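You operate a simulated robot arm through the tools that you are given. There is no shell and no other tool.

You run a simulated two-armed robot. Do the job below in one go: nothing can be reset, and whatever is moved stays where it is left.

## Task
Open the inlet and set pressure and drip to the job card.
Fine: free the knob lock to turn the pressure knob, and leave it free.
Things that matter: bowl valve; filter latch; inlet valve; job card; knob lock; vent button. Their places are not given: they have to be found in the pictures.

It is judged by the outcome, as a careful person would: the job done as asked, and still so three seconds after it is handed in. It fails if anything else is knocked over, pushed out of place, dropped, spilled or broken.

## Robot
Two 7-joint arms with fingered hands on one trunk that stands fixed in place. Base frame: the origin is at the foot of the trunk, x ahead of it, y to its left, z up. Lengths are in cm, angles in degrees, forces in N, time in s.
The left shoulder is at [2.1, 17, 144.8], the right one opposite. With the tool pointing down near the work surface each hand reaches from about 24 to 74 cm from the base axis, measured 20 degrees to its own side. Payload 4 kg a hand.
The tool frame of a hand sits at the grasp point between the pads (the TCP): z along the fingers, y along the line on which they close. The tips reach 2.6 cm beyond it. The gripper opens to 13.2 cm; its body begins 7.3 cm behind the TCP. The gripper is a hand of 4 fingers: y runs from the thumb to the fingers, the wrist lies at [0, 0, -22.4] in the tool frame, and closing takes about 1.5 s.
Orientation is that of the tool frame in the base frame, as [roll, pitch, yaw] about the fixed x, y, z axes, in that order (R = Rz(yaw) Ry(pitch) Rx(roll)). With the fingers straight down and closing along the base's y, the tool's x points along the base's -x, its y along +y and its z along -z.

## Interface
- The arms move only by the tool step_arm. It takes "left_commands", "right_commands" or both (then of equal length, played together; a hand with none holds still); each is a list that holds one entry, the list of rows, each a list of 6 numbers: the shift along the base's x, y, z in units of 25 mm (1.0 is 25 mm), then the turn, a rotation vector about the base's x, y, z in units of 6 degrees (1.0 is 6 degrees). In form: [[[tx, ty, tz, rx, ry, rz], ...]]. A call has 1 to 20 rows; each row shifts and turns the commanded pose from where the row before left it. "left_gripper" and "right_gripper" are, for a hand that has rows, the gripper command, from -1 (shut) to 1 (fully open), values between in proportion, set as the call begins (left out, the last holds). A call with a number of a shift or a turn outside -1 to 1 is refused whole. Rows are played at 5 a second. More than 5 cm and 8.6 degrees between two rows, or a gripper value outside its range, and nothing of the call is played. Where a pose cannot be reached the arm comes as near as it can. A force on the tool above 40 N (or 10 N above the force at the start of the call, whichever is more), or a blocked arm, ends the call early, and 0.2 s more pass. The fingers move at their own pace (about 4.5 cm/s each) and stop on an object; they squeeze with about 30 N. The grip force told is the motor's: it shows also when the fingers shut on nothing. Time passes only in rows, and 0.2 s behind the last, so rows that do not move let the fingers close. The reply holds the time, the measured pose of the TCP, the force on the tool along the base axes, the opening and the grip force, in the units named above and with some noise, with the torque about the TCP (base axes, N m) and any sound that the robot's microphone picked up, and new pictures: "views" is both (left out), scene, wrist or none (wrist: the cameras of the hands that moved).
- Cameras (640 x 400 px; columns grow to the right, rows downward): "scene" is now at [7.95, -4.66, 163.19]; the picture's right is [-0.52, -0.85, 0.00], its down [-0.41, 0.25, -0.87] and it looks along [0.74, -0.46, -0.49] (base axes); focal length 343 px, centre (320, 200). "left" rides on the left gripper at [-6.8, 0.2, -9.7] in its tool frame; the picture's right is [-0.03, -1.00, 0.00], its down [0.82, -0.02, -0.58] and it looks along [0.58, -0.01, 0.82] (tool axes); focal length 270 px, centre (320, 200). "right" rides on the right gripper at [6.8, 0.2, -9.7] in its tool frame; the picture's right is [-0.02, 1.00, 0.00], its down [-0.82, -0.02, -0.58] and it looks along [-0.58, -0.01, 0.82] (tool axes); focal length 270 px, centre (320, 200).
- raise_lower(by): moves the trunk up (or, below 0, down) by that many cm; the arms and the scene camera ride with it, the base frame stays. It gives what a move gives, with no picture.
- set_fingers(finger1, finger2, finger3, thumb_bend, hand): sets how far each is bent, from 0 (flat) to 1 (curled in); at 0.3 the hand is open as for a grip, at 0.7 the pads meet at the TCP. One left out holds its place. A second passes; each finger stops where it meets its share of the squeeze, and holds until it gets a number again. A gripper value or a shape takes the hand back. It gives what a move gives, with no picture; readings hold the bend of each and the force on the fingers (four entries, about 0 where the hand has none), thumb and palm.
- preshape(shape, hand): the hand has 4 fingers and takes this shape, open, in about a second: jaw (thumb against the fingers, like two jaws); tri (thumb and two fingers); tip (a fingertip pinch); poke (one finger out to press); point (the index stretched); flat (the hand flat); cup (the hand cupped); fist (a fist). The gripper value then closes the fingers along that shape, each until it touches; the sizes above hold for jaw. It gives what a move gives, with no picture.
- turn_head(pan, tilt): turns the head with the scene camera to pan (to the left, within 86 degrees either way) and tilt (down, from -29 to 69), counted from straight ahead of the robot (the tilt from the chest, where the trunk bows). It gives what a move gives, and a new picture of the scene camera.
- probe_pixels(camera, pixels): for up to 12 pixels [column, row] of the newest picture of that camera ("zoom" is the newest enlarged one), the place [x, y, z] in the base frame of the surface seen there, good to about 0.2 cm, but the place of the scene camera against the robot may be out by one fixed shift of up to 1.2 cm in any direction. No time passes.
- enlarge(camera, box): a new picture of the part [left, top, right, bottom] of that camera's present view, enlarged. No time passes.
- close_job(): hands the job in; it is judged then, once.

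Unless the task says otherwise, let go and move clear before handing in.

The tools are called after "Request:" as name(argument=value, ...) on one line, values as JSON. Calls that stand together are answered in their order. step_arm: Moves the arms, as the interface text tells. Its arguments: {"type":"object","properties":{"left_commands":{"type":"array","items":{"type":"array","items":{"type":"array","items":{"type":"number"}}}},"left_gripper":{"type":"number"},"right_commands":{"type":"array","items":{"type":"array","items":{"type":"array","items":{"type":"number"}}}},"right_gripper":{"type":"number"},"views":{"type":"string","enum":["both","scene","wrist","none"]}},"required":[]} The other tools are called the same way: raise_lower (by) moves the trunk up or down; preshape (shape, hand) gives the hand a shape; set_fingers (finger1, finger2, finger3, thumb_bend, hand) moves the fingers one by one; turn_head (pan, tilt) turns the head that bears the scene camera; probe_pixels (camera, pixels) gives the place of the surface under pixels of a picture; enlarge (camera, box) takes an enlarged picture of a part of a camera's view; close_job () hands the job in.

At the start:

```text
time_s: 0.0
left_ee_pos: [39.92, -0.95, 140.66]
left_orientation: [-180.0, -0.1, 180.0]
left_wrist_force: [-0.7, -0.3, -0.2]
left_torque: [-0.01, -0.02, 0.01]
left_grip_width: 13.18
left_gripper_force: 0.1
left_shape: jaw
left_bend: [0.3, 0.3, 0.3, 0.3]
left_finger forces: [0.1, 0.0, 0.1, 0.0, 0.0, 0.0]
right_ee_pos: [36.92, -51.38, 138.11]
right_orientation: [180.0, -0.1, -180.0]
right_wrist_force: [-0.3, 0.3, 0.3]
right_torque: [-0.03, 0.02, -0.02]
right_grip_width: 13.22
right_gripper_force: 0.0
right_shape: jaw
right_bend: [0.3, 0.3, 0.3, 0.3]
right_finger forces: [0.0, 0.0, 0.1, 0.0, 0.1, 0.0]
trunk travel left (down, up): [-67.5, 8.0]
head pan, tilt (commanded): [-31.7, 29.1]
```

scene: 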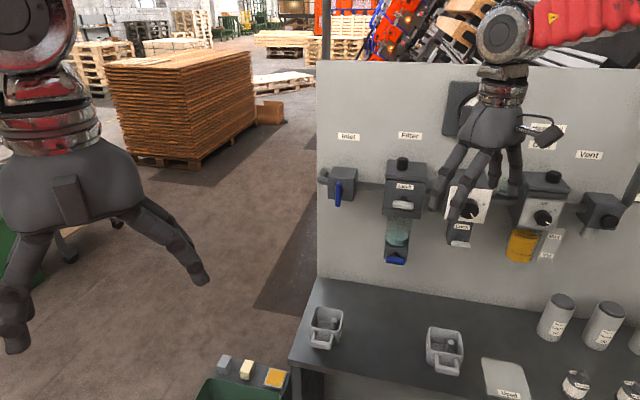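
right: 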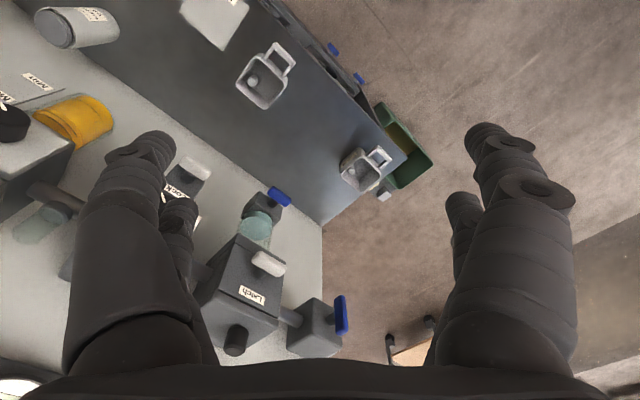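
left: 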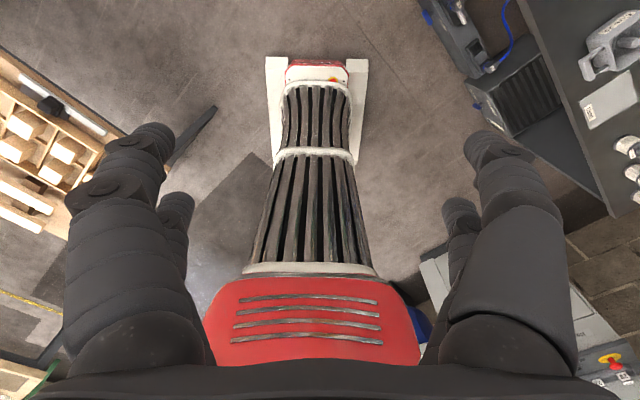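

The scene picture shows a grey board with an inlet valve near (340,185), a filter near (405,190), a regulator hidden behind the right hand near (465,210), an oiler near (540,210), and a vent near (600,210). I will enlarge parts of the view and turn the head to find the job card.

Request:
enlarge(camera="scene", box=[310, 110, 640, 316])

Request:
enlarge(camera="right", box=[0, 60, 380, 380])

```text
1.94 times, centred on (475, 213) of scene
```

zoom: 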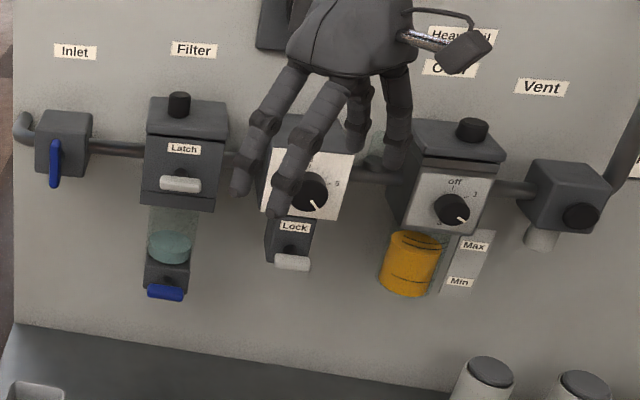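

```text
1.25 times, centred on (190, 220) of right
```

zoom: 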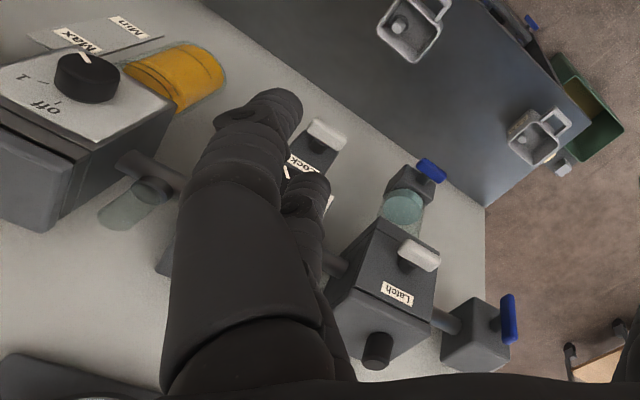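

The regulator knob and lock sit behind the right hand at about (465,210). I'll probe places on the board and turn the head to find the job card.

Request:
probe_pixels(camera="scene", pixels=[[340, 180], [337, 193], [400, 205], [395, 259], [468, 212], [461, 242], [543, 219], [608, 222], [345, 240], [340, 100], [430, 270], [400, 320]])

Request:
turn_head(pan=-60, tilt=29)

```text
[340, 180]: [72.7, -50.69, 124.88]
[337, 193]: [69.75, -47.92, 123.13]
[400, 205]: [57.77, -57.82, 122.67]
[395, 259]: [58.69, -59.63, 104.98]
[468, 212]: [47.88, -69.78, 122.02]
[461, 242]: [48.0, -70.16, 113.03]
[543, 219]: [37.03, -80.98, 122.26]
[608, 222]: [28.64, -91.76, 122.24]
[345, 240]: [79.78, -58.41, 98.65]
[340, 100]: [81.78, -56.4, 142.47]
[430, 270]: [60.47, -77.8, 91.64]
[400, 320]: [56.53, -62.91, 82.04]
```

```text
time_s: 0.9
left_ee_pos: [40.06, -0.87, 140.91]
left_orientation: [-180.0, 0.0, 179.9]
left_wrist_force: [0.7, 0.7, -0.2]
left_torque: [-0.04, -0.01, 0.02]
left_grip_width: 13.19
left_gripper_force: 0.1
left_shape: jaw
left_bend: [0.3, 0.3, 0.3, 0.3]
left_finger forces: [0.0, 0.0, 0.1, 0.0, 0.1, 0.0]
right_ee_pos: [36.96, -51.41, 138.13]
right_orientation: [-179.9, -0.1, -180.0]
right_wrist_force: [0.2, 0.2, -0.2]
right_torque: [-0.02, 0.01, 0.02]
right_grip_width: 13.2
right_gripper_force: 0.0
right_shape: jaw
right_bend: [0.3, 0.3, 0.3, 0.3]
right_finger forces: [0.0, 0.0, 0.1, 0.0, 0.0, 0.0]
trunk travel left (down, up): [-67.5, 8.0]
head pan, tilt (commanded): [-60.0, 29.0]
```

scene: 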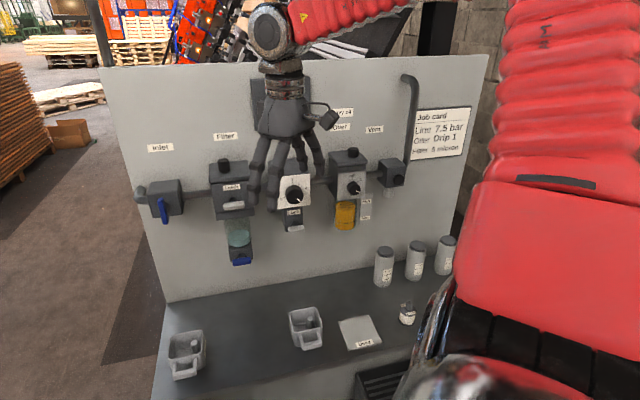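

The job card is seen at (440,130). I'll enlarge it, along with the regulator and oiler.

Request:
enlarge(camera="scene", box=[395, 95, 485, 165])

Request:
enlarge(camera="scene", box=[250, 140, 420, 246])

Request:
enlarge(camera="scene", box=[120, 140, 290, 280])

Request:
enlarge(camera="scene", box=[240, 60, 360, 150])

Request:
enlarge(camera="scene", box=[320, 220, 480, 360])

```text
5.71 times, centred on (440, 130) of scene
```

zoom: 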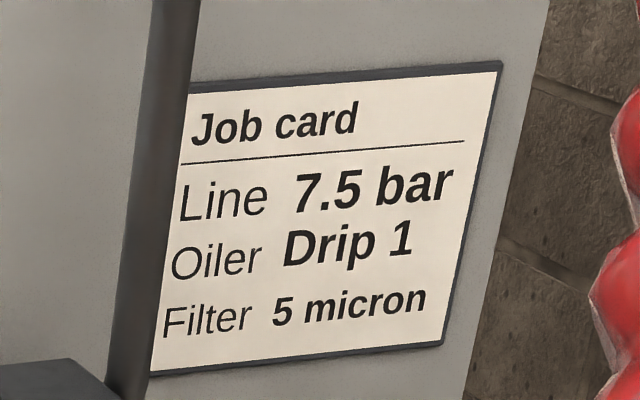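

```text
3.76 times, centred on (335, 193) of scene
```

zoom: 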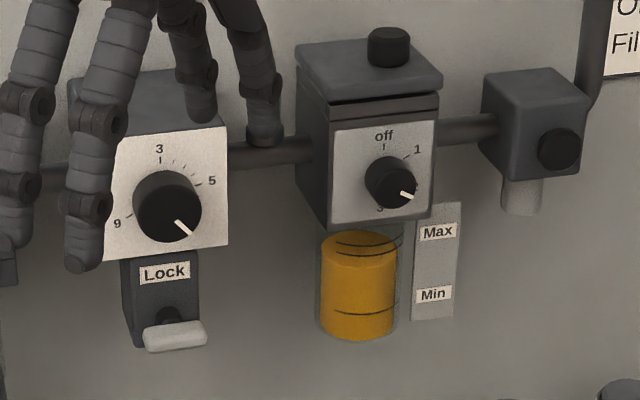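

```text
2.86 times, centred on (205, 210) of scene
```

zoom: 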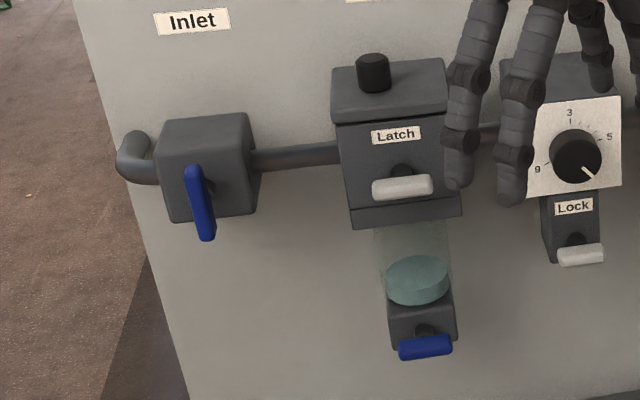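

```text
4.44 times, centred on (300, 105) of scene
```

zoom: 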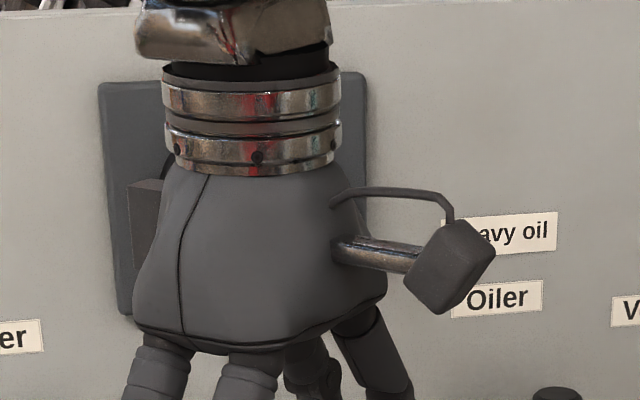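

```text
2.86 times, centred on (400, 290) of scene
```

zoom: 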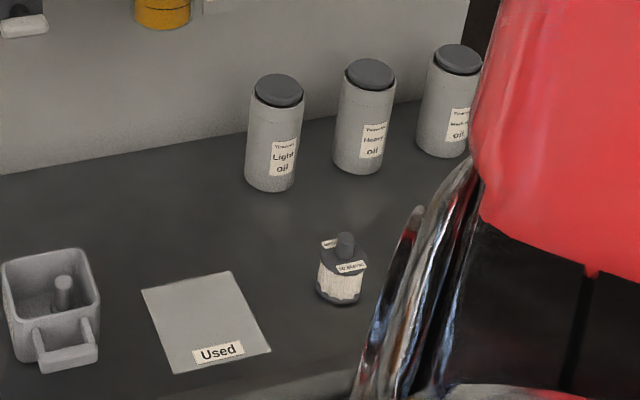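

The job card reads Line 7.5 bar, Oiler Drip 1. The right hand blocks the regulator dial (upper part) and a dark plate at (285,95), so I'll swing the right hand to the left, tipping it forward to face the board, and shift the left hand out of its way.

Request:
step_arm(right_commands=[[[0.56, 0.58, -0.35, 0, -1, 0], [0.56, 0.58, -0.35, 0, -1, 0], [0.56, 0.58, -0.35, 0, -1, 0], [0.56, 0.58, -0.35, 0, -1, 0], [0.56, 0.58, -0.35, 0, -1, 0], [0.56, 0.58, -0.35, 0, -1, 0], [0.56, 0.58, -0.35, 0, -1, 0], [0.56, 0.58, -0.35, 0, -1, 0], [0.56, 0.58, -0.35, 0, -1, 0], [0.56, 0.58, -0.35, 0, -1, 0], [0.56, 0.58, -0.35, 0, -1, 0], [0.56, 0.58, -0.35, 0, -1, 0], [0.56, 0.58, -0.35, 0, -1, 0], [0.56, 0.58, -0.35, 0, -1, 0], [0.56, 0.58, -0.35, 0, -1, 0]]], left_commands=[[[-0.3, 0.8, 0, 0, 0, 0], [-0.3, 0.8, 0, 0, 0, 0], [-0.3, 0.8, 0, 0, 0, 0], [-0.3, 0.8, 0, 0, 0, 0], [-0.3, 0.8, 0, 0, 0, 0], [-0.3, 0.8, 0, 0, 0, 0], [-0.3, 0.8, 0, 0, 0, 0], [-0.3, 0.8, 0, 0, 0, 0], [0, 0.8, 0, 0, 0, 0], [0, 0.8, 0, 0, 0, 0], [0, 0.8, 0, 0, 0, 0], [0, 0.8, 0, 0, 0, 0], [0, 0, 0, 0, 0, 0], [0, 0, 0, 0, 0, 0], [0, 0, 0, 0, 0, 0]]], views="both")

```text
time_s: 4.1
left_ee_pos: [33.79, 23.1, 140.91]
left_orientation: [-179.9, 0.0, 179.9]
left_wrist_force: [-0.6, -0.9, -0.2]
left_torque: [-0.04, 0.05, 0.0]
left_grip_width: 13.18
left_gripper_force: 0.0
left_shape: jaw
left_bend: [0.3, 0.3, 0.3, 0.3]
left_finger forces: [0.0, 0.0, 0.0, 0.1, 0.1, 0.0]
right_ee_pos: [56.0, -36.16, 146.42]
right_orientation: [173.8, 83.9, 174.0]
right_wrist_force: [0.2, -0.2, 0.3]
right_torque: [-0.01, 0.01, -0.01]
right_grip_width: 13.19
right_gripper_force: 0.0
right_shape: jaw
right_bend: [0.3, 0.3, 0.3, 0.3]
right_finger forces: [0.2, 0.0, 0.0, 0.0, 0.0, 0.1]
right hand out of reach, approached as far as the arm can: row 11, 12, 13, 14, 15
trunk travel left (down, up): [-67.5, 8.0]
head pan, tilt (commanded): [-60.0, 29.0]
```

scene: 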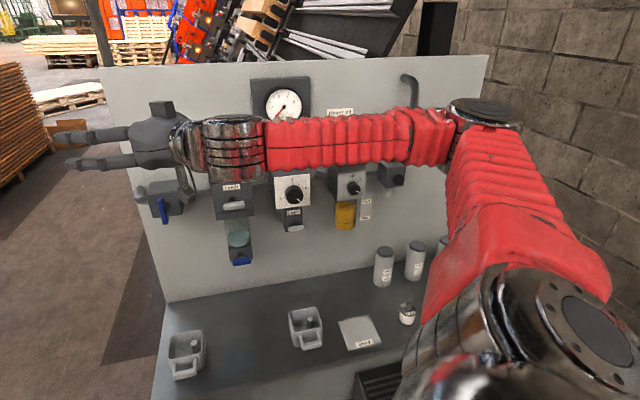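
right: 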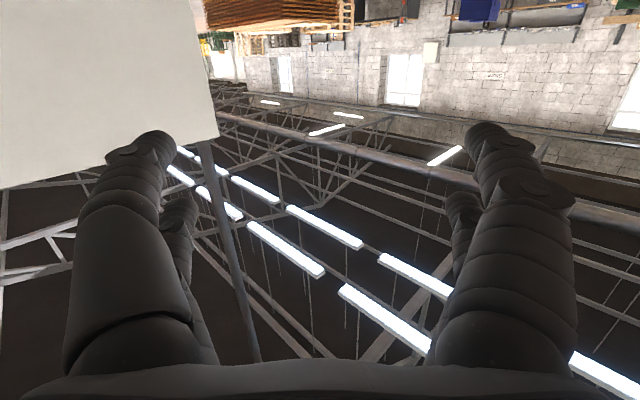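
left: 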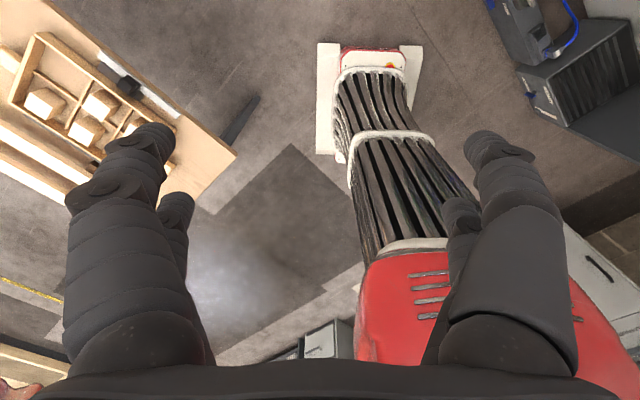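

The gauge is now in view at (285,103); the arm could not reach the asked pose (elbow is stretched out to the right). I'll zoom on the gauge and the now-visible dials before moving on.

Request:
enlarge(camera="scene", box=[245, 75, 325, 125])

Request:
enlarge(camera="scene", box=[255, 160, 335, 240])

Request:
enlarge(camera="scene", box=[320, 160, 400, 240])

Request:
enlarge(camera="scene", box=[200, 170, 280, 275])

Request:
enlarge(camera="scene", box=[125, 160, 205, 240])

```text
8.00 times, centred on (285, 100) of scene
```

zoom: 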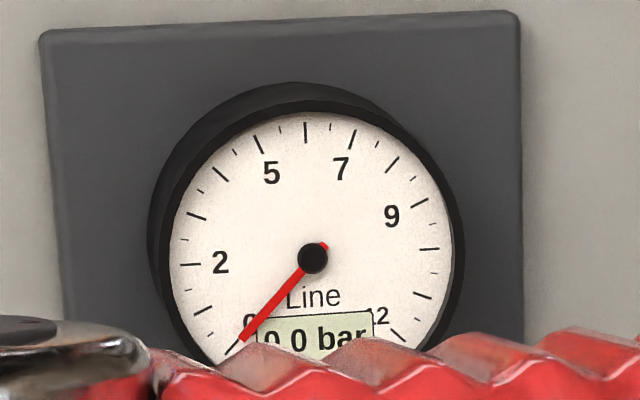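

```text
5.00 times, centred on (295, 200) of scene
```

zoom: 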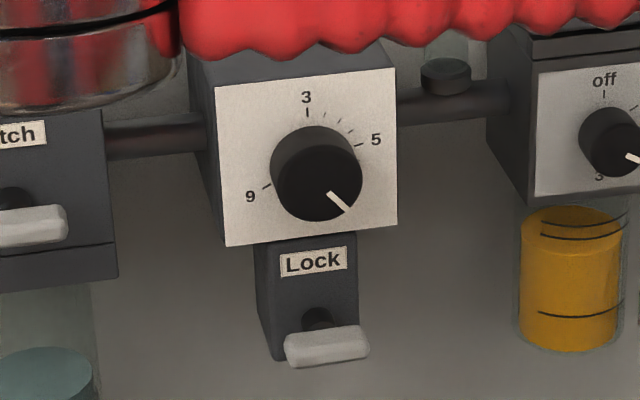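

```text
5.00 times, centred on (360, 200) of scene
```

zoom: 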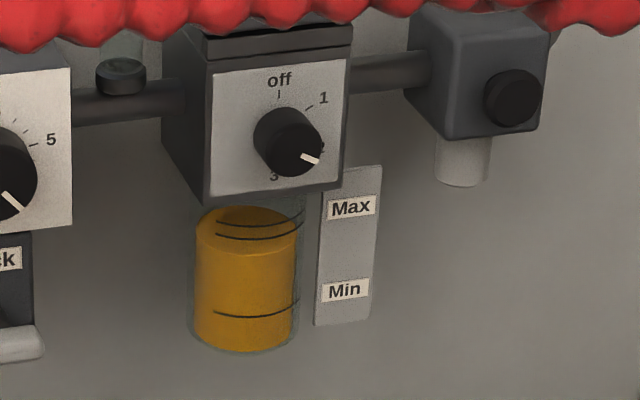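

```text
3.81 times, centred on (240, 222) of scene
```

zoom: 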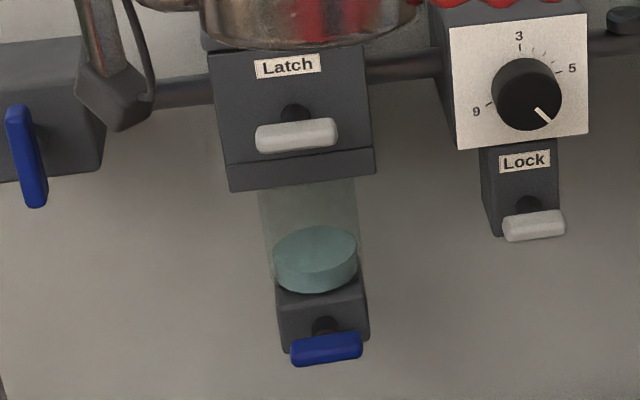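

```text
5.00 times, centred on (165, 200) of scene
```

zoom: 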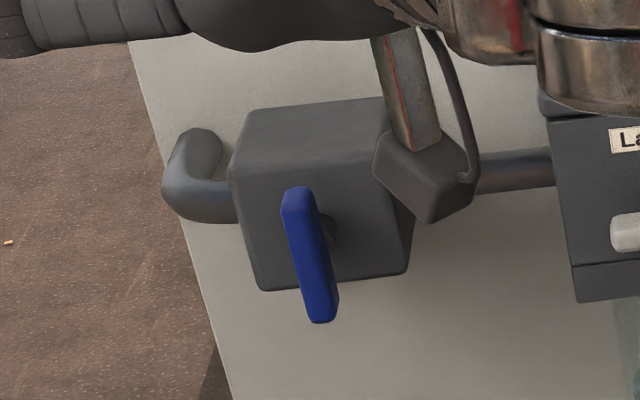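

The gauge reads 0.0 bar with the line shut; the pressure pointer sits lower right (about 6.5) and the drip pointer near 2. I'll probe the inlet lever's ends and box in the newest zoom.

Request:
probe_pixels(camera="zoom", pixels=[[297, 196], [305, 220], [312, 255], [318, 285], [323, 313], [327, 232], [255, 200], [280, 270], [360, 200], [385, 255], [210, 195], [500, 172]])

Request:
probe_pixels(camera="scene", pixels=[[295, 193], [288, 190], [302, 197], [297, 200], [310, 178], [310, 205], [280, 180], [353, 187], [359, 192], [348, 183], [345, 195], [360, 178]])

Request:
enlarge(camera="scene", box=[270, 165, 325, 240])

```text
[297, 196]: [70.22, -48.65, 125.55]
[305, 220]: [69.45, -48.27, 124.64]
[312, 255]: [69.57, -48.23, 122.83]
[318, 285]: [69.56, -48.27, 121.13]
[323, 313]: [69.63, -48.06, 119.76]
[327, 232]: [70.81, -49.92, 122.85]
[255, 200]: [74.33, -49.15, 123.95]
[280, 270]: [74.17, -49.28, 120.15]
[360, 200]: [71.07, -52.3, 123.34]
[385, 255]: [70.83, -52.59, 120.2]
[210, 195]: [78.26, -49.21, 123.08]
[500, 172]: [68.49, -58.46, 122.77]
```

```text
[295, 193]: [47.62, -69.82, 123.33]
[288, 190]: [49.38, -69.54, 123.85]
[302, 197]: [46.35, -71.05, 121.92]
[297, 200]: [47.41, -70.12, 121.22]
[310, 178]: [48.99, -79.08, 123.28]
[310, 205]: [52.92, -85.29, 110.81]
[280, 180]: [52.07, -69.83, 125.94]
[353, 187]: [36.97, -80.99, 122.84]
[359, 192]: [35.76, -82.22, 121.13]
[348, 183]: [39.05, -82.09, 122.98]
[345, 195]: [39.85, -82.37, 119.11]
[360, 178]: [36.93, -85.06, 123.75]
```

```text
5.33 times, centred on (298, 202) of scene
```

zoom: 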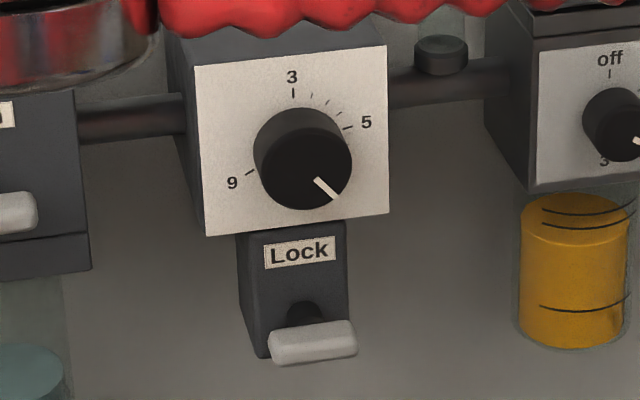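

The inlet lever is an upright bar about 6 cm long, centred near d≈83 cm before the board. Before I lower the trunk to bring the hand level, I'll probe where the elbow and forearm are.

Request:
probe_pixels(camera="scene", pixels=[[485, 108], [430, 130], [350, 140], [235, 150], [500, 170], [560, 270], [155, 140], [392, 178], [410, 95], [400, 250], [445, 125], [412, 85]])

Request:
turn_head(pan=-45, tilt=35)

```text
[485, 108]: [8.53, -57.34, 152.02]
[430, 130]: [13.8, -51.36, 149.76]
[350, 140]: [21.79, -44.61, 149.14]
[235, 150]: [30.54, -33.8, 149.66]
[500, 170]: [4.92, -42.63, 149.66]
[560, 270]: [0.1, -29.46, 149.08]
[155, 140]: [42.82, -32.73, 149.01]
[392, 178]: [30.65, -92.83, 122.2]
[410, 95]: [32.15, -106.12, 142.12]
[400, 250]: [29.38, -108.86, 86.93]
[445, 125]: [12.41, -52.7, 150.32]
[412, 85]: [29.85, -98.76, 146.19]
```

```text
time_s: 4.9
left_ee_pos: [33.71, 23.03, 140.97]
left_orientation: [180.0, -0.1, -179.9]
left_wrist_force: [0.5, -0.5, -0.7]
left_torque: [-0.02, -0.04, 0.0]
left_grip_width: 13.2
left_gripper_force: 0.1
left_shape: jaw
left_bend: [0.3, 0.3, 0.3, 0.3]
left_finger forces: [0.0, 0.0, 0.0, 0.0, 0.1, 0.0]
right_ee_pos: [56.11, -36.33, 146.27]
right_orientation: [173.5, 83.9, 173.8]
right_wrist_force: [-0.1, -0.7, 0.9]
right_torque: [0.01, 0.01, 0.01]
right_grip_width: 13.19
right_gripper_force: 0.0
right_shape: jaw
right_bend: [0.3, 0.3, 0.3, 0.3]
right_finger forces: [0.0, 0.0, 0.0, 0.0, 0.0, 0.1]
trunk travel left (down, up): [-67.5, 8.0]
head pan, tilt (commanded): [-45.0, 35.0]
```

scene: 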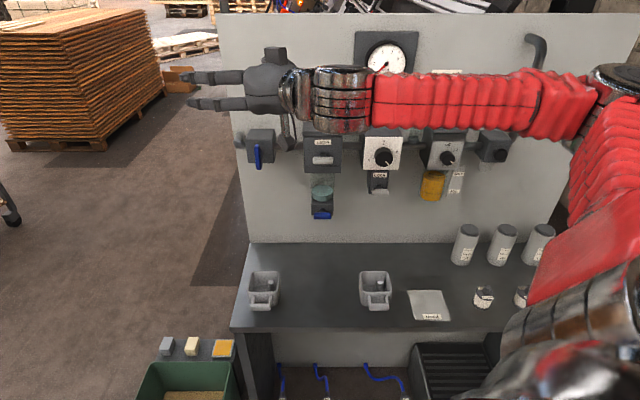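

The elbow is well clear of the board. I'll now yaw the right hand towards the board and shift it to mid-board at a safe standoff, to see how the arm folds.

Request:
step_arm(right_commands=[[[-0.7, -0.7, 0, 0, 0, -0.9375], [-0.7, -0.7, 0, 0, 0, -0.9375], [-0.7, -0.7, 0, 0, 0, -0.9375], [-0.7, -0.7, 0, 0, 0, -0.9375], [-0.7, -0.7, 0, 0, 0, -0.9375], [-0.7, -0.7, 0, 0, 0, -0.9375], [-0.7, -0.7, 0, 0, 0, -0.9375], [-0.7, -0.7, 0, 0, 0, -0.9375]]], views="both")

```text
time_s: 6.9
left_ee_pos: [33.74, 23.07, 140.95]
left_orientation: [180.0, -0.1, 180.0]
left_wrist_force: [-0.1, -0.7, 0.8]
left_torque: [-0.02, -0.01, 0.0]
left_grip_width: 13.18
left_gripper_force: 0.0
left_shape: jaw
left_bend: [0.3, 0.3, 0.3, 0.3]
left_finger forces: [0.0, 0.0, 0.0, 0.0, 0.0, 0.0]
right_ee_pos: [42.63, -50.13, 141.77]
right_orientation: [-149.9, 75.2, 166.9]
right_wrist_force: [-0.4, 0.6, -0.5]
right_torque: [-0.01, 0.0, 0.01]
right_grip_width: 13.18
right_gripper_force: 0.1
right_shape: jaw
right_bend: [0.3, 0.3, 0.3, 0.3]
right_finger forces: [0.1, 0.0, 0.0, 0.0, 0.0, 0.1]
right hand out of reach, approached as far as the arm can: row 1, 2, 4, 6, 7, 8
trunk travel left (down, up): [-67.5, 8.0]
head pan, tilt (commanded): [-45.0, 35.0]
stopped in row 8 (right hand): the arm was blocked; the commanded pose is now the measured one
```

scene: 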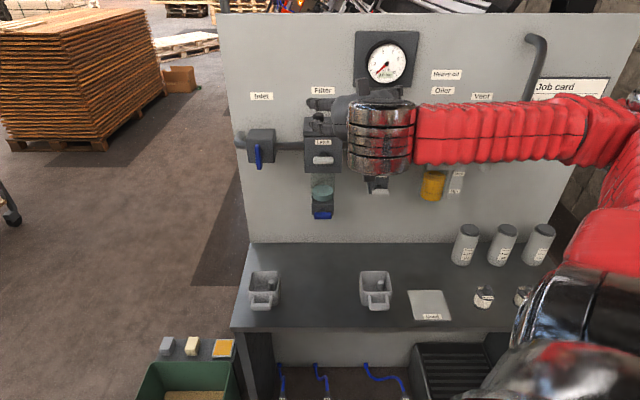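
right: 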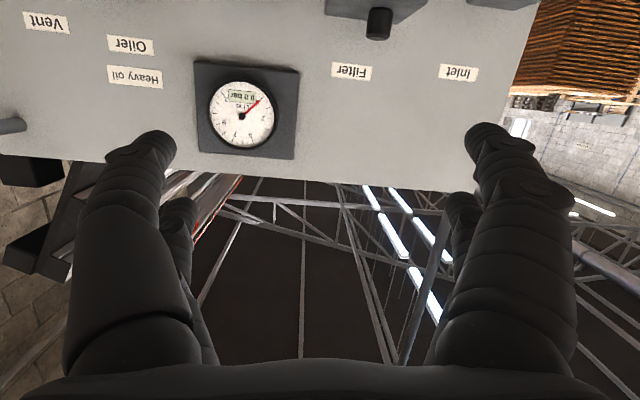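

The hand now faces the board (tool axis about 13° low), at z 141.8, but the arm was blocked going lower. I'll lower the trunk 18 cm so the hand comes level with the valves, then look.

Request:
raise_lower(by=-18)

Request:
turn_head(pan=-45, tilt=22)

```text
time_s: 8.9
left_ee_pos: [33.77, 22.96, 122.88]
left_orientation: [180.0, 0.0, 179.9]
left_wrist_force: [-0.4, 0.0, -0.6]
left_torque: [0.03, 0.05, -0.01]
left_grip_width: 13.15
left_gripper_force: 0.0
left_shape: jaw
left_bend: [0.3, 0.3, 0.3, 0.3]
left_finger forces: [0.0, 0.0, 0.0, 0.0, 0.0, 0.0]
right_ee_pos: [43.24, -50.1, 122.82]
right_orientation: [-147.0, 73.6, 169.7]
right_wrist_force: [-0.2, -0.2, 0.5]
right_torque: [0.01, -0.01, -0.01]
right_grip_width: 13.17
right_gripper_force: 0.2
right_shape: jaw
right_bend: [0.3, 0.3, 0.3, 0.3]
right_finger forces: [0.1, 0.0, 0.0, 0.1, 0.0, 0.0]
trunk travel left (down, up): [-49.5, 26.0]
head pan, tilt (commanded): [-45.0, 35.0]
```

```text
time_s: 9.7
left_ee_pos: [33.72, 22.99, 122.99]
left_orientation: [180.0, 0.0, 180.0]
left_wrist_force: [0.2, 0.4, 0.2]
left_torque: [0.01, -0.02, 0.0]
left_grip_width: 13.21
left_gripper_force: 0.0
left_shape: jaw
left_bend: [0.3, 0.3, 0.3, 0.3]
left_finger forces: [0.0, 0.0, 0.0, 0.0, 0.0, 0.1]
right_ee_pos: [43.22, -50.17, 122.82]
right_orientation: [-147.1, 73.5, 169.8]
right_wrist_force: [0.4, 0.5, -0.2]
right_torque: [0.01, -0.01, 0.0]
right_grip_width: 13.2
right_gripper_force: 0.1
right_shape: jaw
right_bend: [0.3, 0.3, 0.3, 0.3]
right_finger forces: [0.0, 0.0, 0.1, 0.0, 0.1, 0.0]
trunk travel left (down, up): [-49.5, 26.0]
head pan, tilt (commanded): [-45.0, 22.0]
```

scene: 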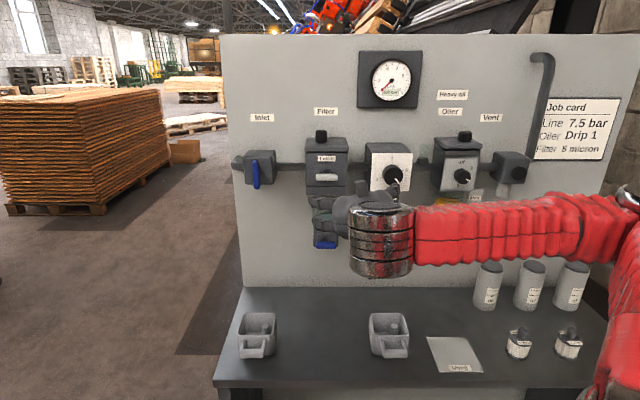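

The board is now seen nearly head-on, and the hand is level with the valves. I'll true the hand up to point straight at the board and slide it left in front of the inlet at a safe standoff.

Request:
step_arm(right_commands=[[[0.7, 0.7, 0, -0.13, -0.68, -0.02], [0.7, 0.7, 0, -0.13, -0.68, -0.02], [0.7, 0.7, 0, -0.13, -0.68, -0.02], [0.7, 0.7, 0, -0.13, -0.68, -0.02], [0.7, 0.7, 0, 0, 0, 0], [0.7, 0.7, 0, 0, 0, 0], [0.7, 0.7, 0, 0, 0, 0], [0.7, 0.7, 0, 0, 0, 0]]], views="both")

```text
time_s: 11.4
left_ee_pos: [33.99, 23.04, 122.86]
left_orientation: [-180.0, -0.1, -179.9]
left_wrist_force: [0.5, -0.2, 0.3]
left_torque: [0.01, 0.01, 0.01]
left_grip_width: 13.17
left_gripper_force: 0.1
left_shape: jaw
left_bend: [0.3, 0.3, 0.3, 0.3]
left_finger forces: [0.0, 0.0, 0.1, 0.0, 0.0, 0.1]
right_ee_pos: [52.84, -39.98, 139.13]
right_orientation: [-75.5, 89.7, -119.0]
right_wrist_force: [0.2, 0.1, -0.6]
right_torque: [0.01, 0.01, 0.04]
right_grip_width: 13.2
right_gripper_force: 0.1
right_shape: jaw
right_bend: [0.3, 0.3, 0.3, 0.3]
right_finger forces: [0.0, 0.1, 0.0, 0.0, 0.0, 0.1]
right hand out of reach, approached as far as the arm can: row 1, 2, 3, 4, 5, 6, 7, 8
trunk travel left (down, up): [-49.5, 26.0]
head pan, tilt (commanded): [-45.0, 22.0]
```

scene: 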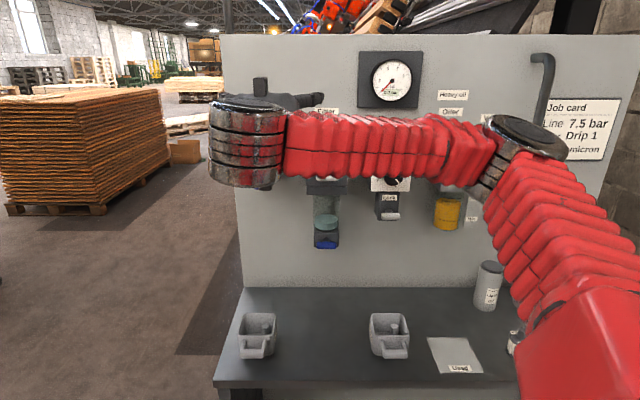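
right: 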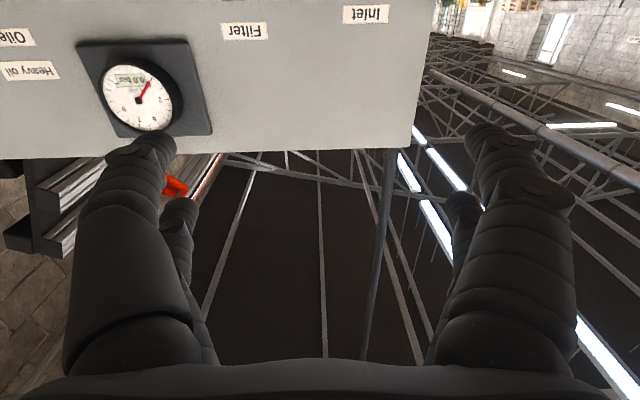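

The hand is now square to the board but was pushed up to z 139: this standoff is too close to the shoulder. I'll step it towards the board a few cm (still clear of the lever at d≈83) so the arm can unfold.

Request:
step_arm(right_commands=[[[0.5, -0.5, 0, 0, 0, 0], [0.5, -0.5, 0, 0, 0, 0], [0.5, -0.5, 0, 0, 0, 0], [0, 0, 0, 0, 0, 0]]], views="both")

```text
time_s: 12.4
left_ee_pos: [33.71, 23.04, 122.94]
left_orientation: [-179.9, -0.1, 180.0]
left_wrist_force: [0.3, 0.6, 0.2]
left_torque: [-0.01, 0.0, 0.0]
left_grip_width: 13.21
left_gripper_force: 0.0
left_shape: jaw
left_bend: [0.3, 0.3, 0.3, 0.3]
left_finger forces: [0.0, 0.0, 0.0, 0.0, 0.1, 0.1]
right_ee_pos: [56.5, -43.64, 139.45]
right_orientation: [-140.8, 89.7, 175.7]
right_wrist_force: [-0.2, -0.3, -0.4]
right_torque: [0.0, 0.0, 0.02]
right_grip_width: 13.19
right_gripper_force: 0.0
right_shape: jaw
right_bend: [0.3, 0.3, 0.3, 0.3]
right_finger forces: [0.0, 0.0, 0.0, 0.1, 0.1, 0.1]
trunk travel left (down, up): [-49.5, 26.0]
head pan, tilt (commanded): [-45.0, 22.0]
```

scene: 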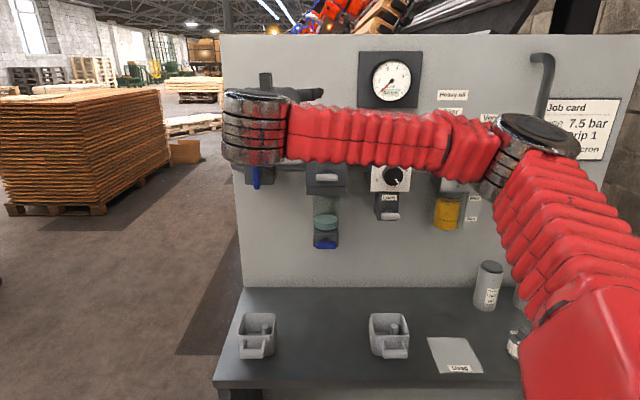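
right: 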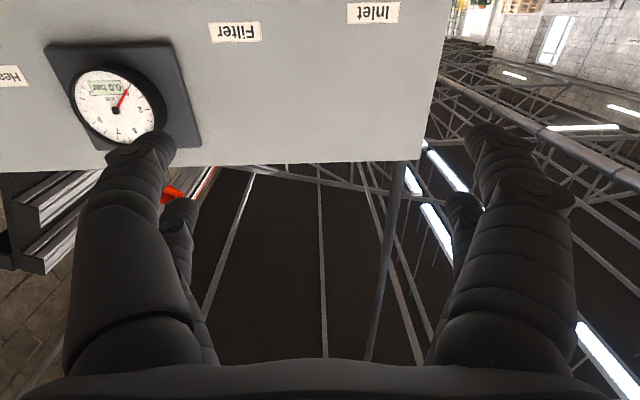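

That worked without any out-of-reach rows; the TCP is at d≈70.8, z 139.5. Next I lower the hand to lever height and slide it left to the inlet.

Request:
step_arm(right_commands=[[[0.21, 0.21, -0.8, 0, 0, 0], [0.21, 0.21, -0.8, 0, 0, 0], [0.21, 0.21, -0.8, 0, 0, 0], [0.21, 0.21, -0.8, 0, 0, 0], [0.21, 0.21, -0.8, 0, 0, 0], [0.21, 0.21, -0.8, 0, 0, 0], [0.21, 0.21, -0.8, 0, 0, 0], [0.21, 0.21, -0.8, 0, 0, 0]]], views="both")

```text
time_s: 14.2
left_ee_pos: [33.8, 23.15, 122.84]
left_orientation: [-180.0, -0.1, 180.0]
left_wrist_force: [0.2, 0.3, 1.0]
left_torque: [-0.02, 0.01, 0.04]
left_grip_width: 13.2
left_gripper_force: 0.0
left_shape: jaw
left_bend: [0.3, 0.3, 0.3, 0.3]
left_finger forces: [0.0, 0.1, 0.1, 0.0, 0.0, 0.0]
right_ee_pos: [56.88, -42.04, 139.32]
right_orientation: [-144.2, 89.3, 172.3]
right_wrist_force: [-0.3, 0.9, -0.6]
right_torque: [0.0, -0.03, -0.01]
right_grip_width: 13.2
right_gripper_force: 0.1
right_shape: jaw
right_bend: [0.3, 0.3, 0.3, 0.3]
right_finger forces: [0.1, 0.0, 0.0, 0.1, 0.0, 0.0]
right hand out of reach, approached as far as the arm can: row 1, 2, 3, 4, 5, 6, 7, 8
trunk travel left (down, up): [-49.5, 26.0]
head pan, tilt (commanded): [-45.0, 22.0]
```

scene: 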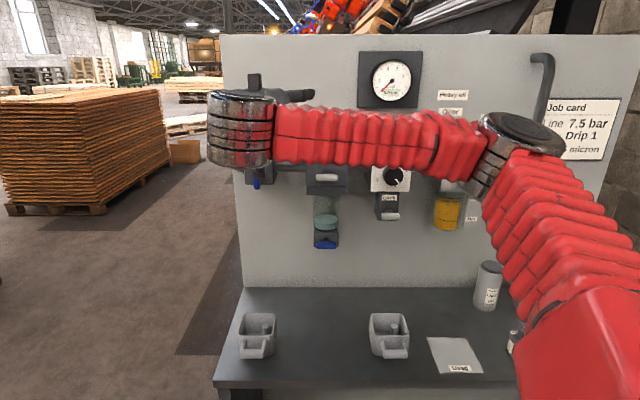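
right: 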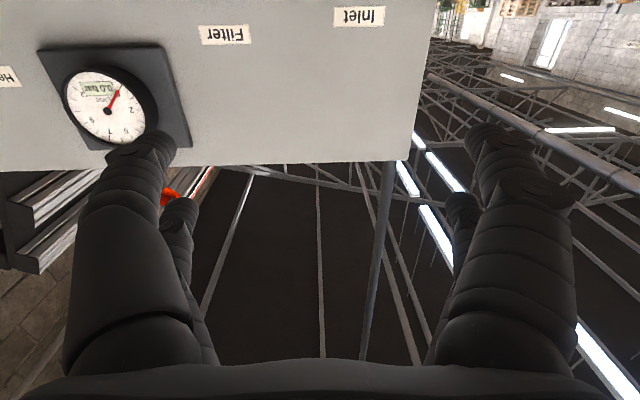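

The arm cannot lower with this hand roll, likely a wrist-roll limit. I'll roll the hand 90° about its pointing axis (camera to the right side) in place, which should free the arm.

Request:
step_arm(right_commands=[[[0, 0, 0, -0.96, 0.96, 0], [0, 0, 0, -0.96, 0.96, 0], [0, 0, 0, -0.96, 0.96, 0], [0, 0, 0, -0.96, 0.96, 0], [0, 0, 0, -0.96, 0.96, 0], [0, 0, 0, -0.96, 0.96, 0], [0, 0, 0, -0.96, 0.96, 0], [0, 0, 0, -0.96, 0.96, 0], [0, 0, 0, -0.96, 0.96, 0], [0, 0, 0, -0.96, 0.96, 0], [0, 0, 0, -0.96, 0.96, 0]]], views="both")

```text
time_s: 16.6
left_ee_pos: [33.61, 23.09, 122.88]
left_orientation: [-180.0, -0.1, 180.0]
left_wrist_force: [-0.3, 0.1, -0.5]
left_torque: [0.01, -0.02, 0.01]
left_grip_width: 13.21
left_gripper_force: 0.1
left_shape: jaw
left_bend: [0.3, 0.3, 0.3, 0.3]
left_finger forces: [0.0, 0.0, 0.1, 0.0, 0.1, 0.1]
right_ee_pos: [57.08, -42.16, 139.22]
right_orientation: [-91.4, 0.2, -134.7]
right_wrist_force: [0.0, 0.0, 0.3]
right_torque: [0.01, 0.0, 0.02]
right_grip_width: 13.18
right_gripper_force: 0.1
right_shape: jaw
right_bend: [0.3, 0.3, 0.3, 0.3]
right_finger forces: [0.1, 0.1, 0.0, 0.0, 0.0, 0.1]
trunk travel left (down, up): [-49.5, 26.0]
head pan, tilt (commanded): [-45.0, 22.0]
```

scene: 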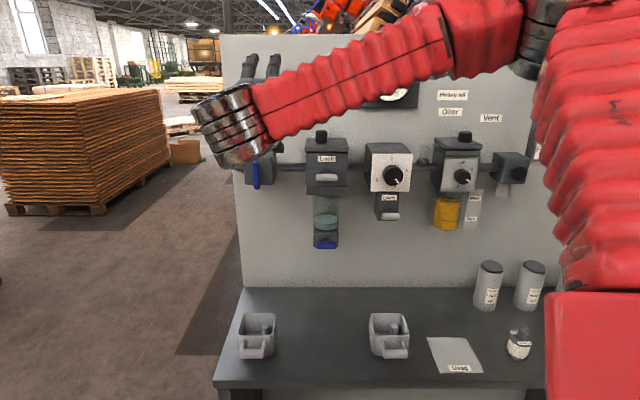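
right: 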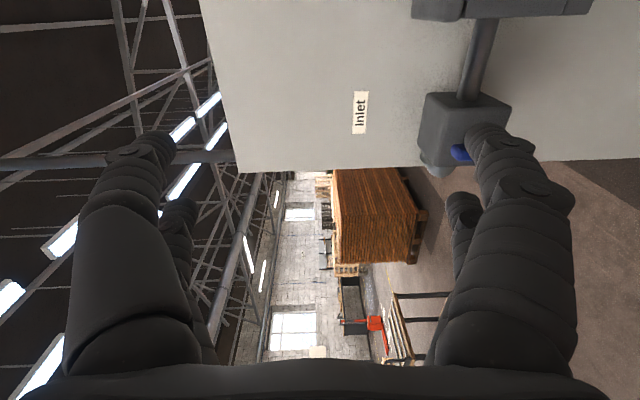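

The rolled pose is fully reachable and the forearm now slopes down from a high elbow. I'll lower the hand to lever height in front of the inlet.

Request:
step_arm(right_commands=[[[0.15, 0.15, -0.8, 0, 0, 0], [0.15, 0.15, -0.8, 0, 0, 0], [0.15, 0.15, -0.8, 0, 0, 0], [0.15, 0.15, -0.8, 0, 0, 0], [0.15, 0.15, -0.8, 0, 0, 0], [0.15, 0.15, -0.8, 0, 0, 0], [0.15, 0.15, -0.8, 0, 0, 0], [0.15, 0.15, -0.8, 0, 0, 0]]], views="both")

```text
time_s: 18.4
left_ee_pos: [33.84, 22.97, 122.96]
left_orientation: [179.9, -0.2, 179.9]
left_wrist_force: [-0.1, -0.4, -0.5]
left_torque: [0.0, 0.02, -0.02]
left_grip_width: 13.19
left_gripper_force: 0.0
left_shape: jaw
left_bend: [0.3, 0.3, 0.3, 0.3]
left_finger forces: [0.1, 0.0, 0.0, 0.1, 0.1, 0.0]
right_ee_pos: [59.91, -39.04, 123.15]
right_orientation: [-91.4, 0.4, -134.7]
right_wrist_force: [-0.3, -0.9, -0.4]
right_torque: [0.02, 0.0, -0.04]
right_grip_width: 13.19
right_gripper_force: 0.0
right_shape: jaw
right_bend: [0.3, 0.3, 0.3, 0.3]
right_finger forces: [0.0, 0.0, 0.1, 0.0, 0.0, 0.1]
trunk travel left (down, up): [-49.5, 26.0]
head pan, tilt (commanded): [-45.0, 22.0]
```

scene: 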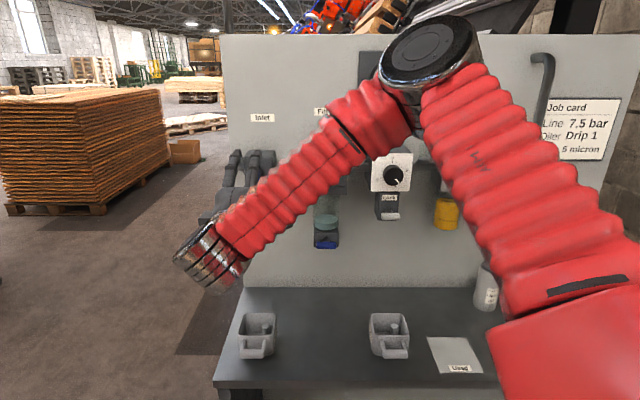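
right: 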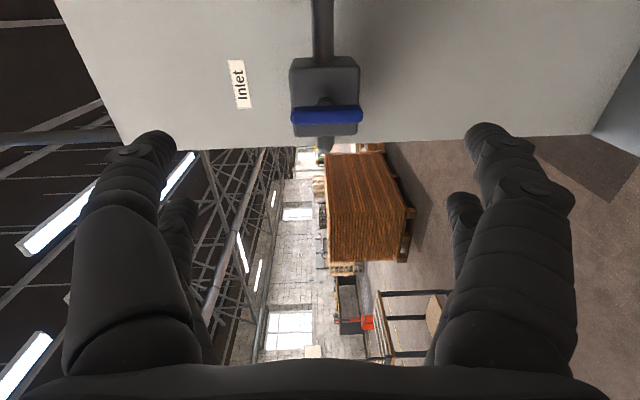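

The right wrist camera now sees the blue lever at (326,114) centred. I'll probe it from this camera to calibrate against the scene camera, then roll a further 90° so the fingers can close across the upright bar.

Request:
probe_pixels(camera="right", pixels=[[297, 112], [326, 114], [356, 113], [326, 108], [325, 120], [300, 85], [345, 85], [330, 40], [300, 130], [350, 131]])

Request:
enlarge(camera="right", box=[220, 0, 440, 160])

Request:
step_arm(right_commands=[[[0, 0, 0, -0.96, 0.96, 0], [0, 0, 0, -0.96, 0.96, 0], [0, 0, 0, -0.96, 0.96, 0], [0, 0, 0, -0.96, 0.96, 0], [0, 0, 0, -0.96, 0.96, 0], [0, 0, 0, -0.96, 0.96, 0], [0, 0, 0, -0.96, 0.96, 0], [0, 0, 0, -0.96, 0.96, 0], [0, 0, 0, -0.96, 0.96, 0], [0, 0, 0, -0.96, 0.96, 0], [0, 0, 0, -0.96, 0.96, 0]]], views="both")

```text
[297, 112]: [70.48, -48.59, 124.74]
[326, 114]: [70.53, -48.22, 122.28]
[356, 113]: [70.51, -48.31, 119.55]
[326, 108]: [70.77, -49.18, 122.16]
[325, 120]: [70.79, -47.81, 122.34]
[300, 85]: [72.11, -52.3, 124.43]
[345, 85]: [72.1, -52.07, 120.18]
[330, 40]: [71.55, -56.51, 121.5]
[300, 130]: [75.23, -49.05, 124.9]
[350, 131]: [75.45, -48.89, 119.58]
```

```text
2.50 times, centred on (330, 80) of right
```

zoom: 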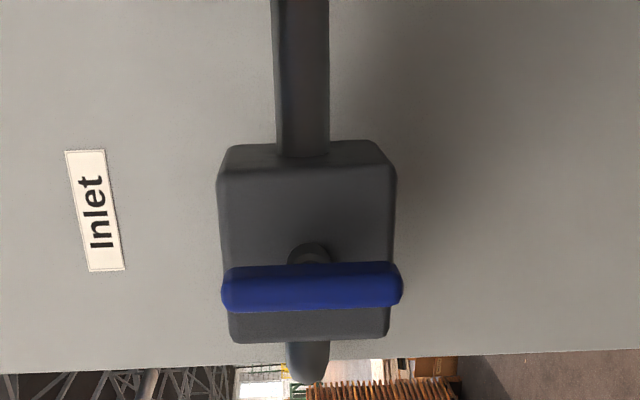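

```text
time_s: 20.9
left_ee_pos: [33.79, 22.97, 123.01]
left_orientation: [180.0, 0.1, -180.0]
left_wrist_force: [0.0, 0.5, 0.0]
left_torque: [0.0, -0.01, 0.02]
left_grip_width: 13.18
left_gripper_force: 0.1
left_shape: jaw
left_bend: [0.3, 0.3, 0.3, 0.3]
left_finger forces: [0.0, 0.0, 0.0, 0.0, 0.0, 0.0]
right_ee_pos: [59.84, -39.23, 123.2]
right_orientation: [-112.1, -89.3, -114.1]
right_wrist_force: [0.0, 0.2, -0.6]
right_torque: [-0.02, 0.01, 0.04]
right_grip_width: 13.19
right_gripper_force: 0.1
right_shape: jaw
right_bend: [0.3, 0.3, 0.3, 0.3]
right_finger forces: [0.0, 0.0, 0.0, 0.1, 0.0, 0.1]
trunk travel left (down, up): [-49.5, 26.0]
head pan, tilt (commanded): [-45.0, 22.0]
```

scene: 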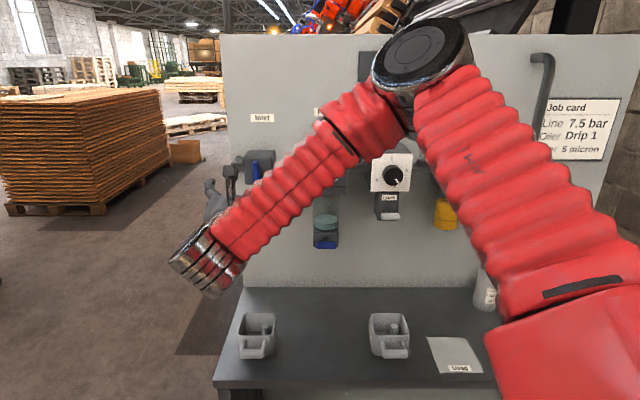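
right: 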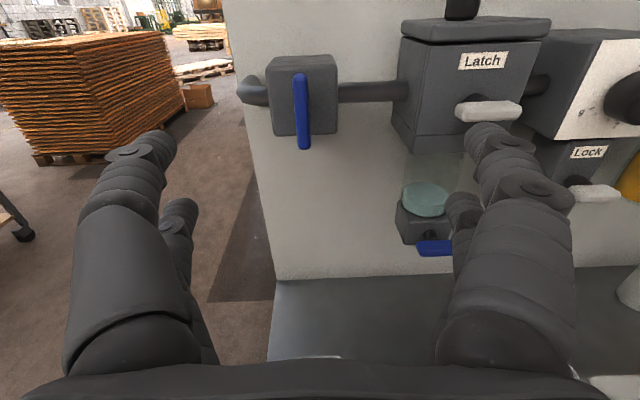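

The roll works well: the wrist camera is now on top and the picture upright, with the blue lever at (302,112). I'll probe it again for exact alignment.

Request:
probe_pixels(camera="right", pixels=[[300, 78], [302, 112], [305, 145], [296, 112], [307, 112], [280, 90], [328, 90], [325, 125], [480, 111], [470, 62], [432, 247], [590, 192]])

Request:
enlarge(camera="right", box=[230, 0, 640, 256])

```text
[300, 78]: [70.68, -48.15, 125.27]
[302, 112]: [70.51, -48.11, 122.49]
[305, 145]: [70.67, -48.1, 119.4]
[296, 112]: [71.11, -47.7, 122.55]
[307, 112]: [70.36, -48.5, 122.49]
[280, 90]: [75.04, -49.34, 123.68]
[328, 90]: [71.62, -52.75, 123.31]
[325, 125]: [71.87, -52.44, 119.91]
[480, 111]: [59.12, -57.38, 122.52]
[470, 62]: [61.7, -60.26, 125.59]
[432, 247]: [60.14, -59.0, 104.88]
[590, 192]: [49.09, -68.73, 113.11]
```

```text
1.56 times, centred on (435, 128) of right
```

zoom: 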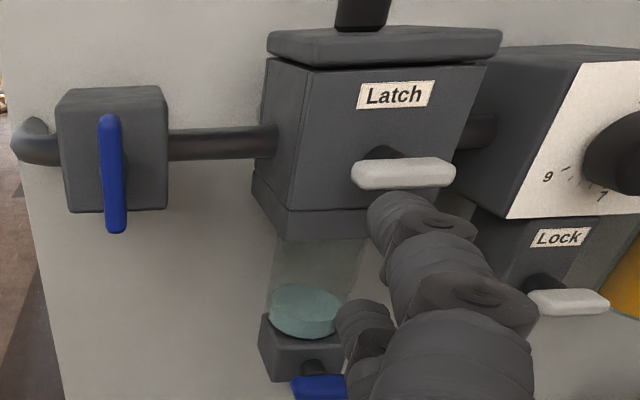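

The lever centre is at about (70.7,-48.1,122.3), spanning z 119.3–125.4, standing 4 cm off its box. I'll part-close the fingers and advance to about 5 cm short of it, lined up.

Request:
step_arm(right_commands=[[[0.487, -0.357, -0.06, 0, 0, 0], [0.487, -0.357, -0.06, 0, 0, 0], [0.487, -0.357, -0.06, 0, 0, 0], [0.487, -0.357, -0.06, 0, 0, 0], [0.487, -0.357, -0.06, 0, 0, 0], [0.487, -0.357, -0.06, 0, 0, 0], [0, 0, 0, 0, 0, 0]]], right_gripper=0.1, views="both")

```text
time_s: 22.4
left_ee_pos: [33.72, 23.08, 122.98]
left_orientation: [179.9, 0.0, 180.0]
left_wrist_force: [0.5, 0.3, 0.0]
left_torque: [0.02, 0.01, -0.01]
left_grip_width: 13.2
left_gripper_force: 0.0
left_shape: jaw
left_bend: [0.3, 0.3, 0.3, 0.3]
left_finger forces: [0.0, 0.0, 0.1, 0.1, 0.1, 0.0]
right_ee_pos: [67.28, -44.1, 122.15]
right_orientation: [-107.9, -89.3, -118.4]
right_wrist_force: [0.1, -0.7, 0.2]
right_torque: [0.03, -0.01, 0.02]
right_grip_width: 7.3
right_gripper_force: 0.0
right_shape: jaw
right_bend: [0.72, 0.72, 0.72, 0.7]
right_finger forces: [0.1, 0.1, 0.1, 0.1, 0.0, 0.1]
trunk travel left (down, up): [-49.5, 26.0]
head pan, tilt (commanded): [-45.0, 22.0]
```

scene: 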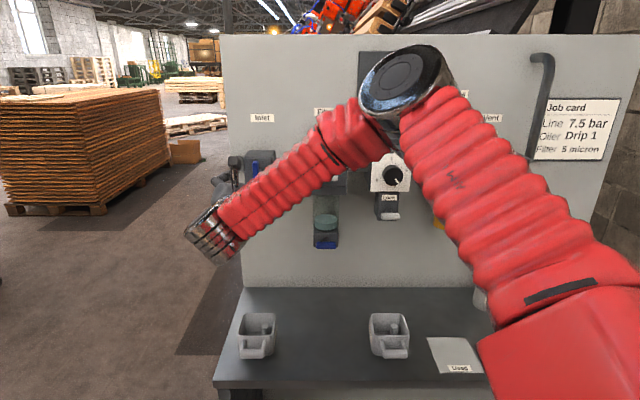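
right: 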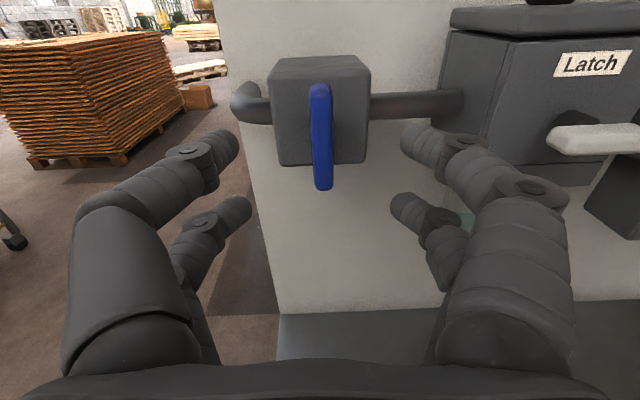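

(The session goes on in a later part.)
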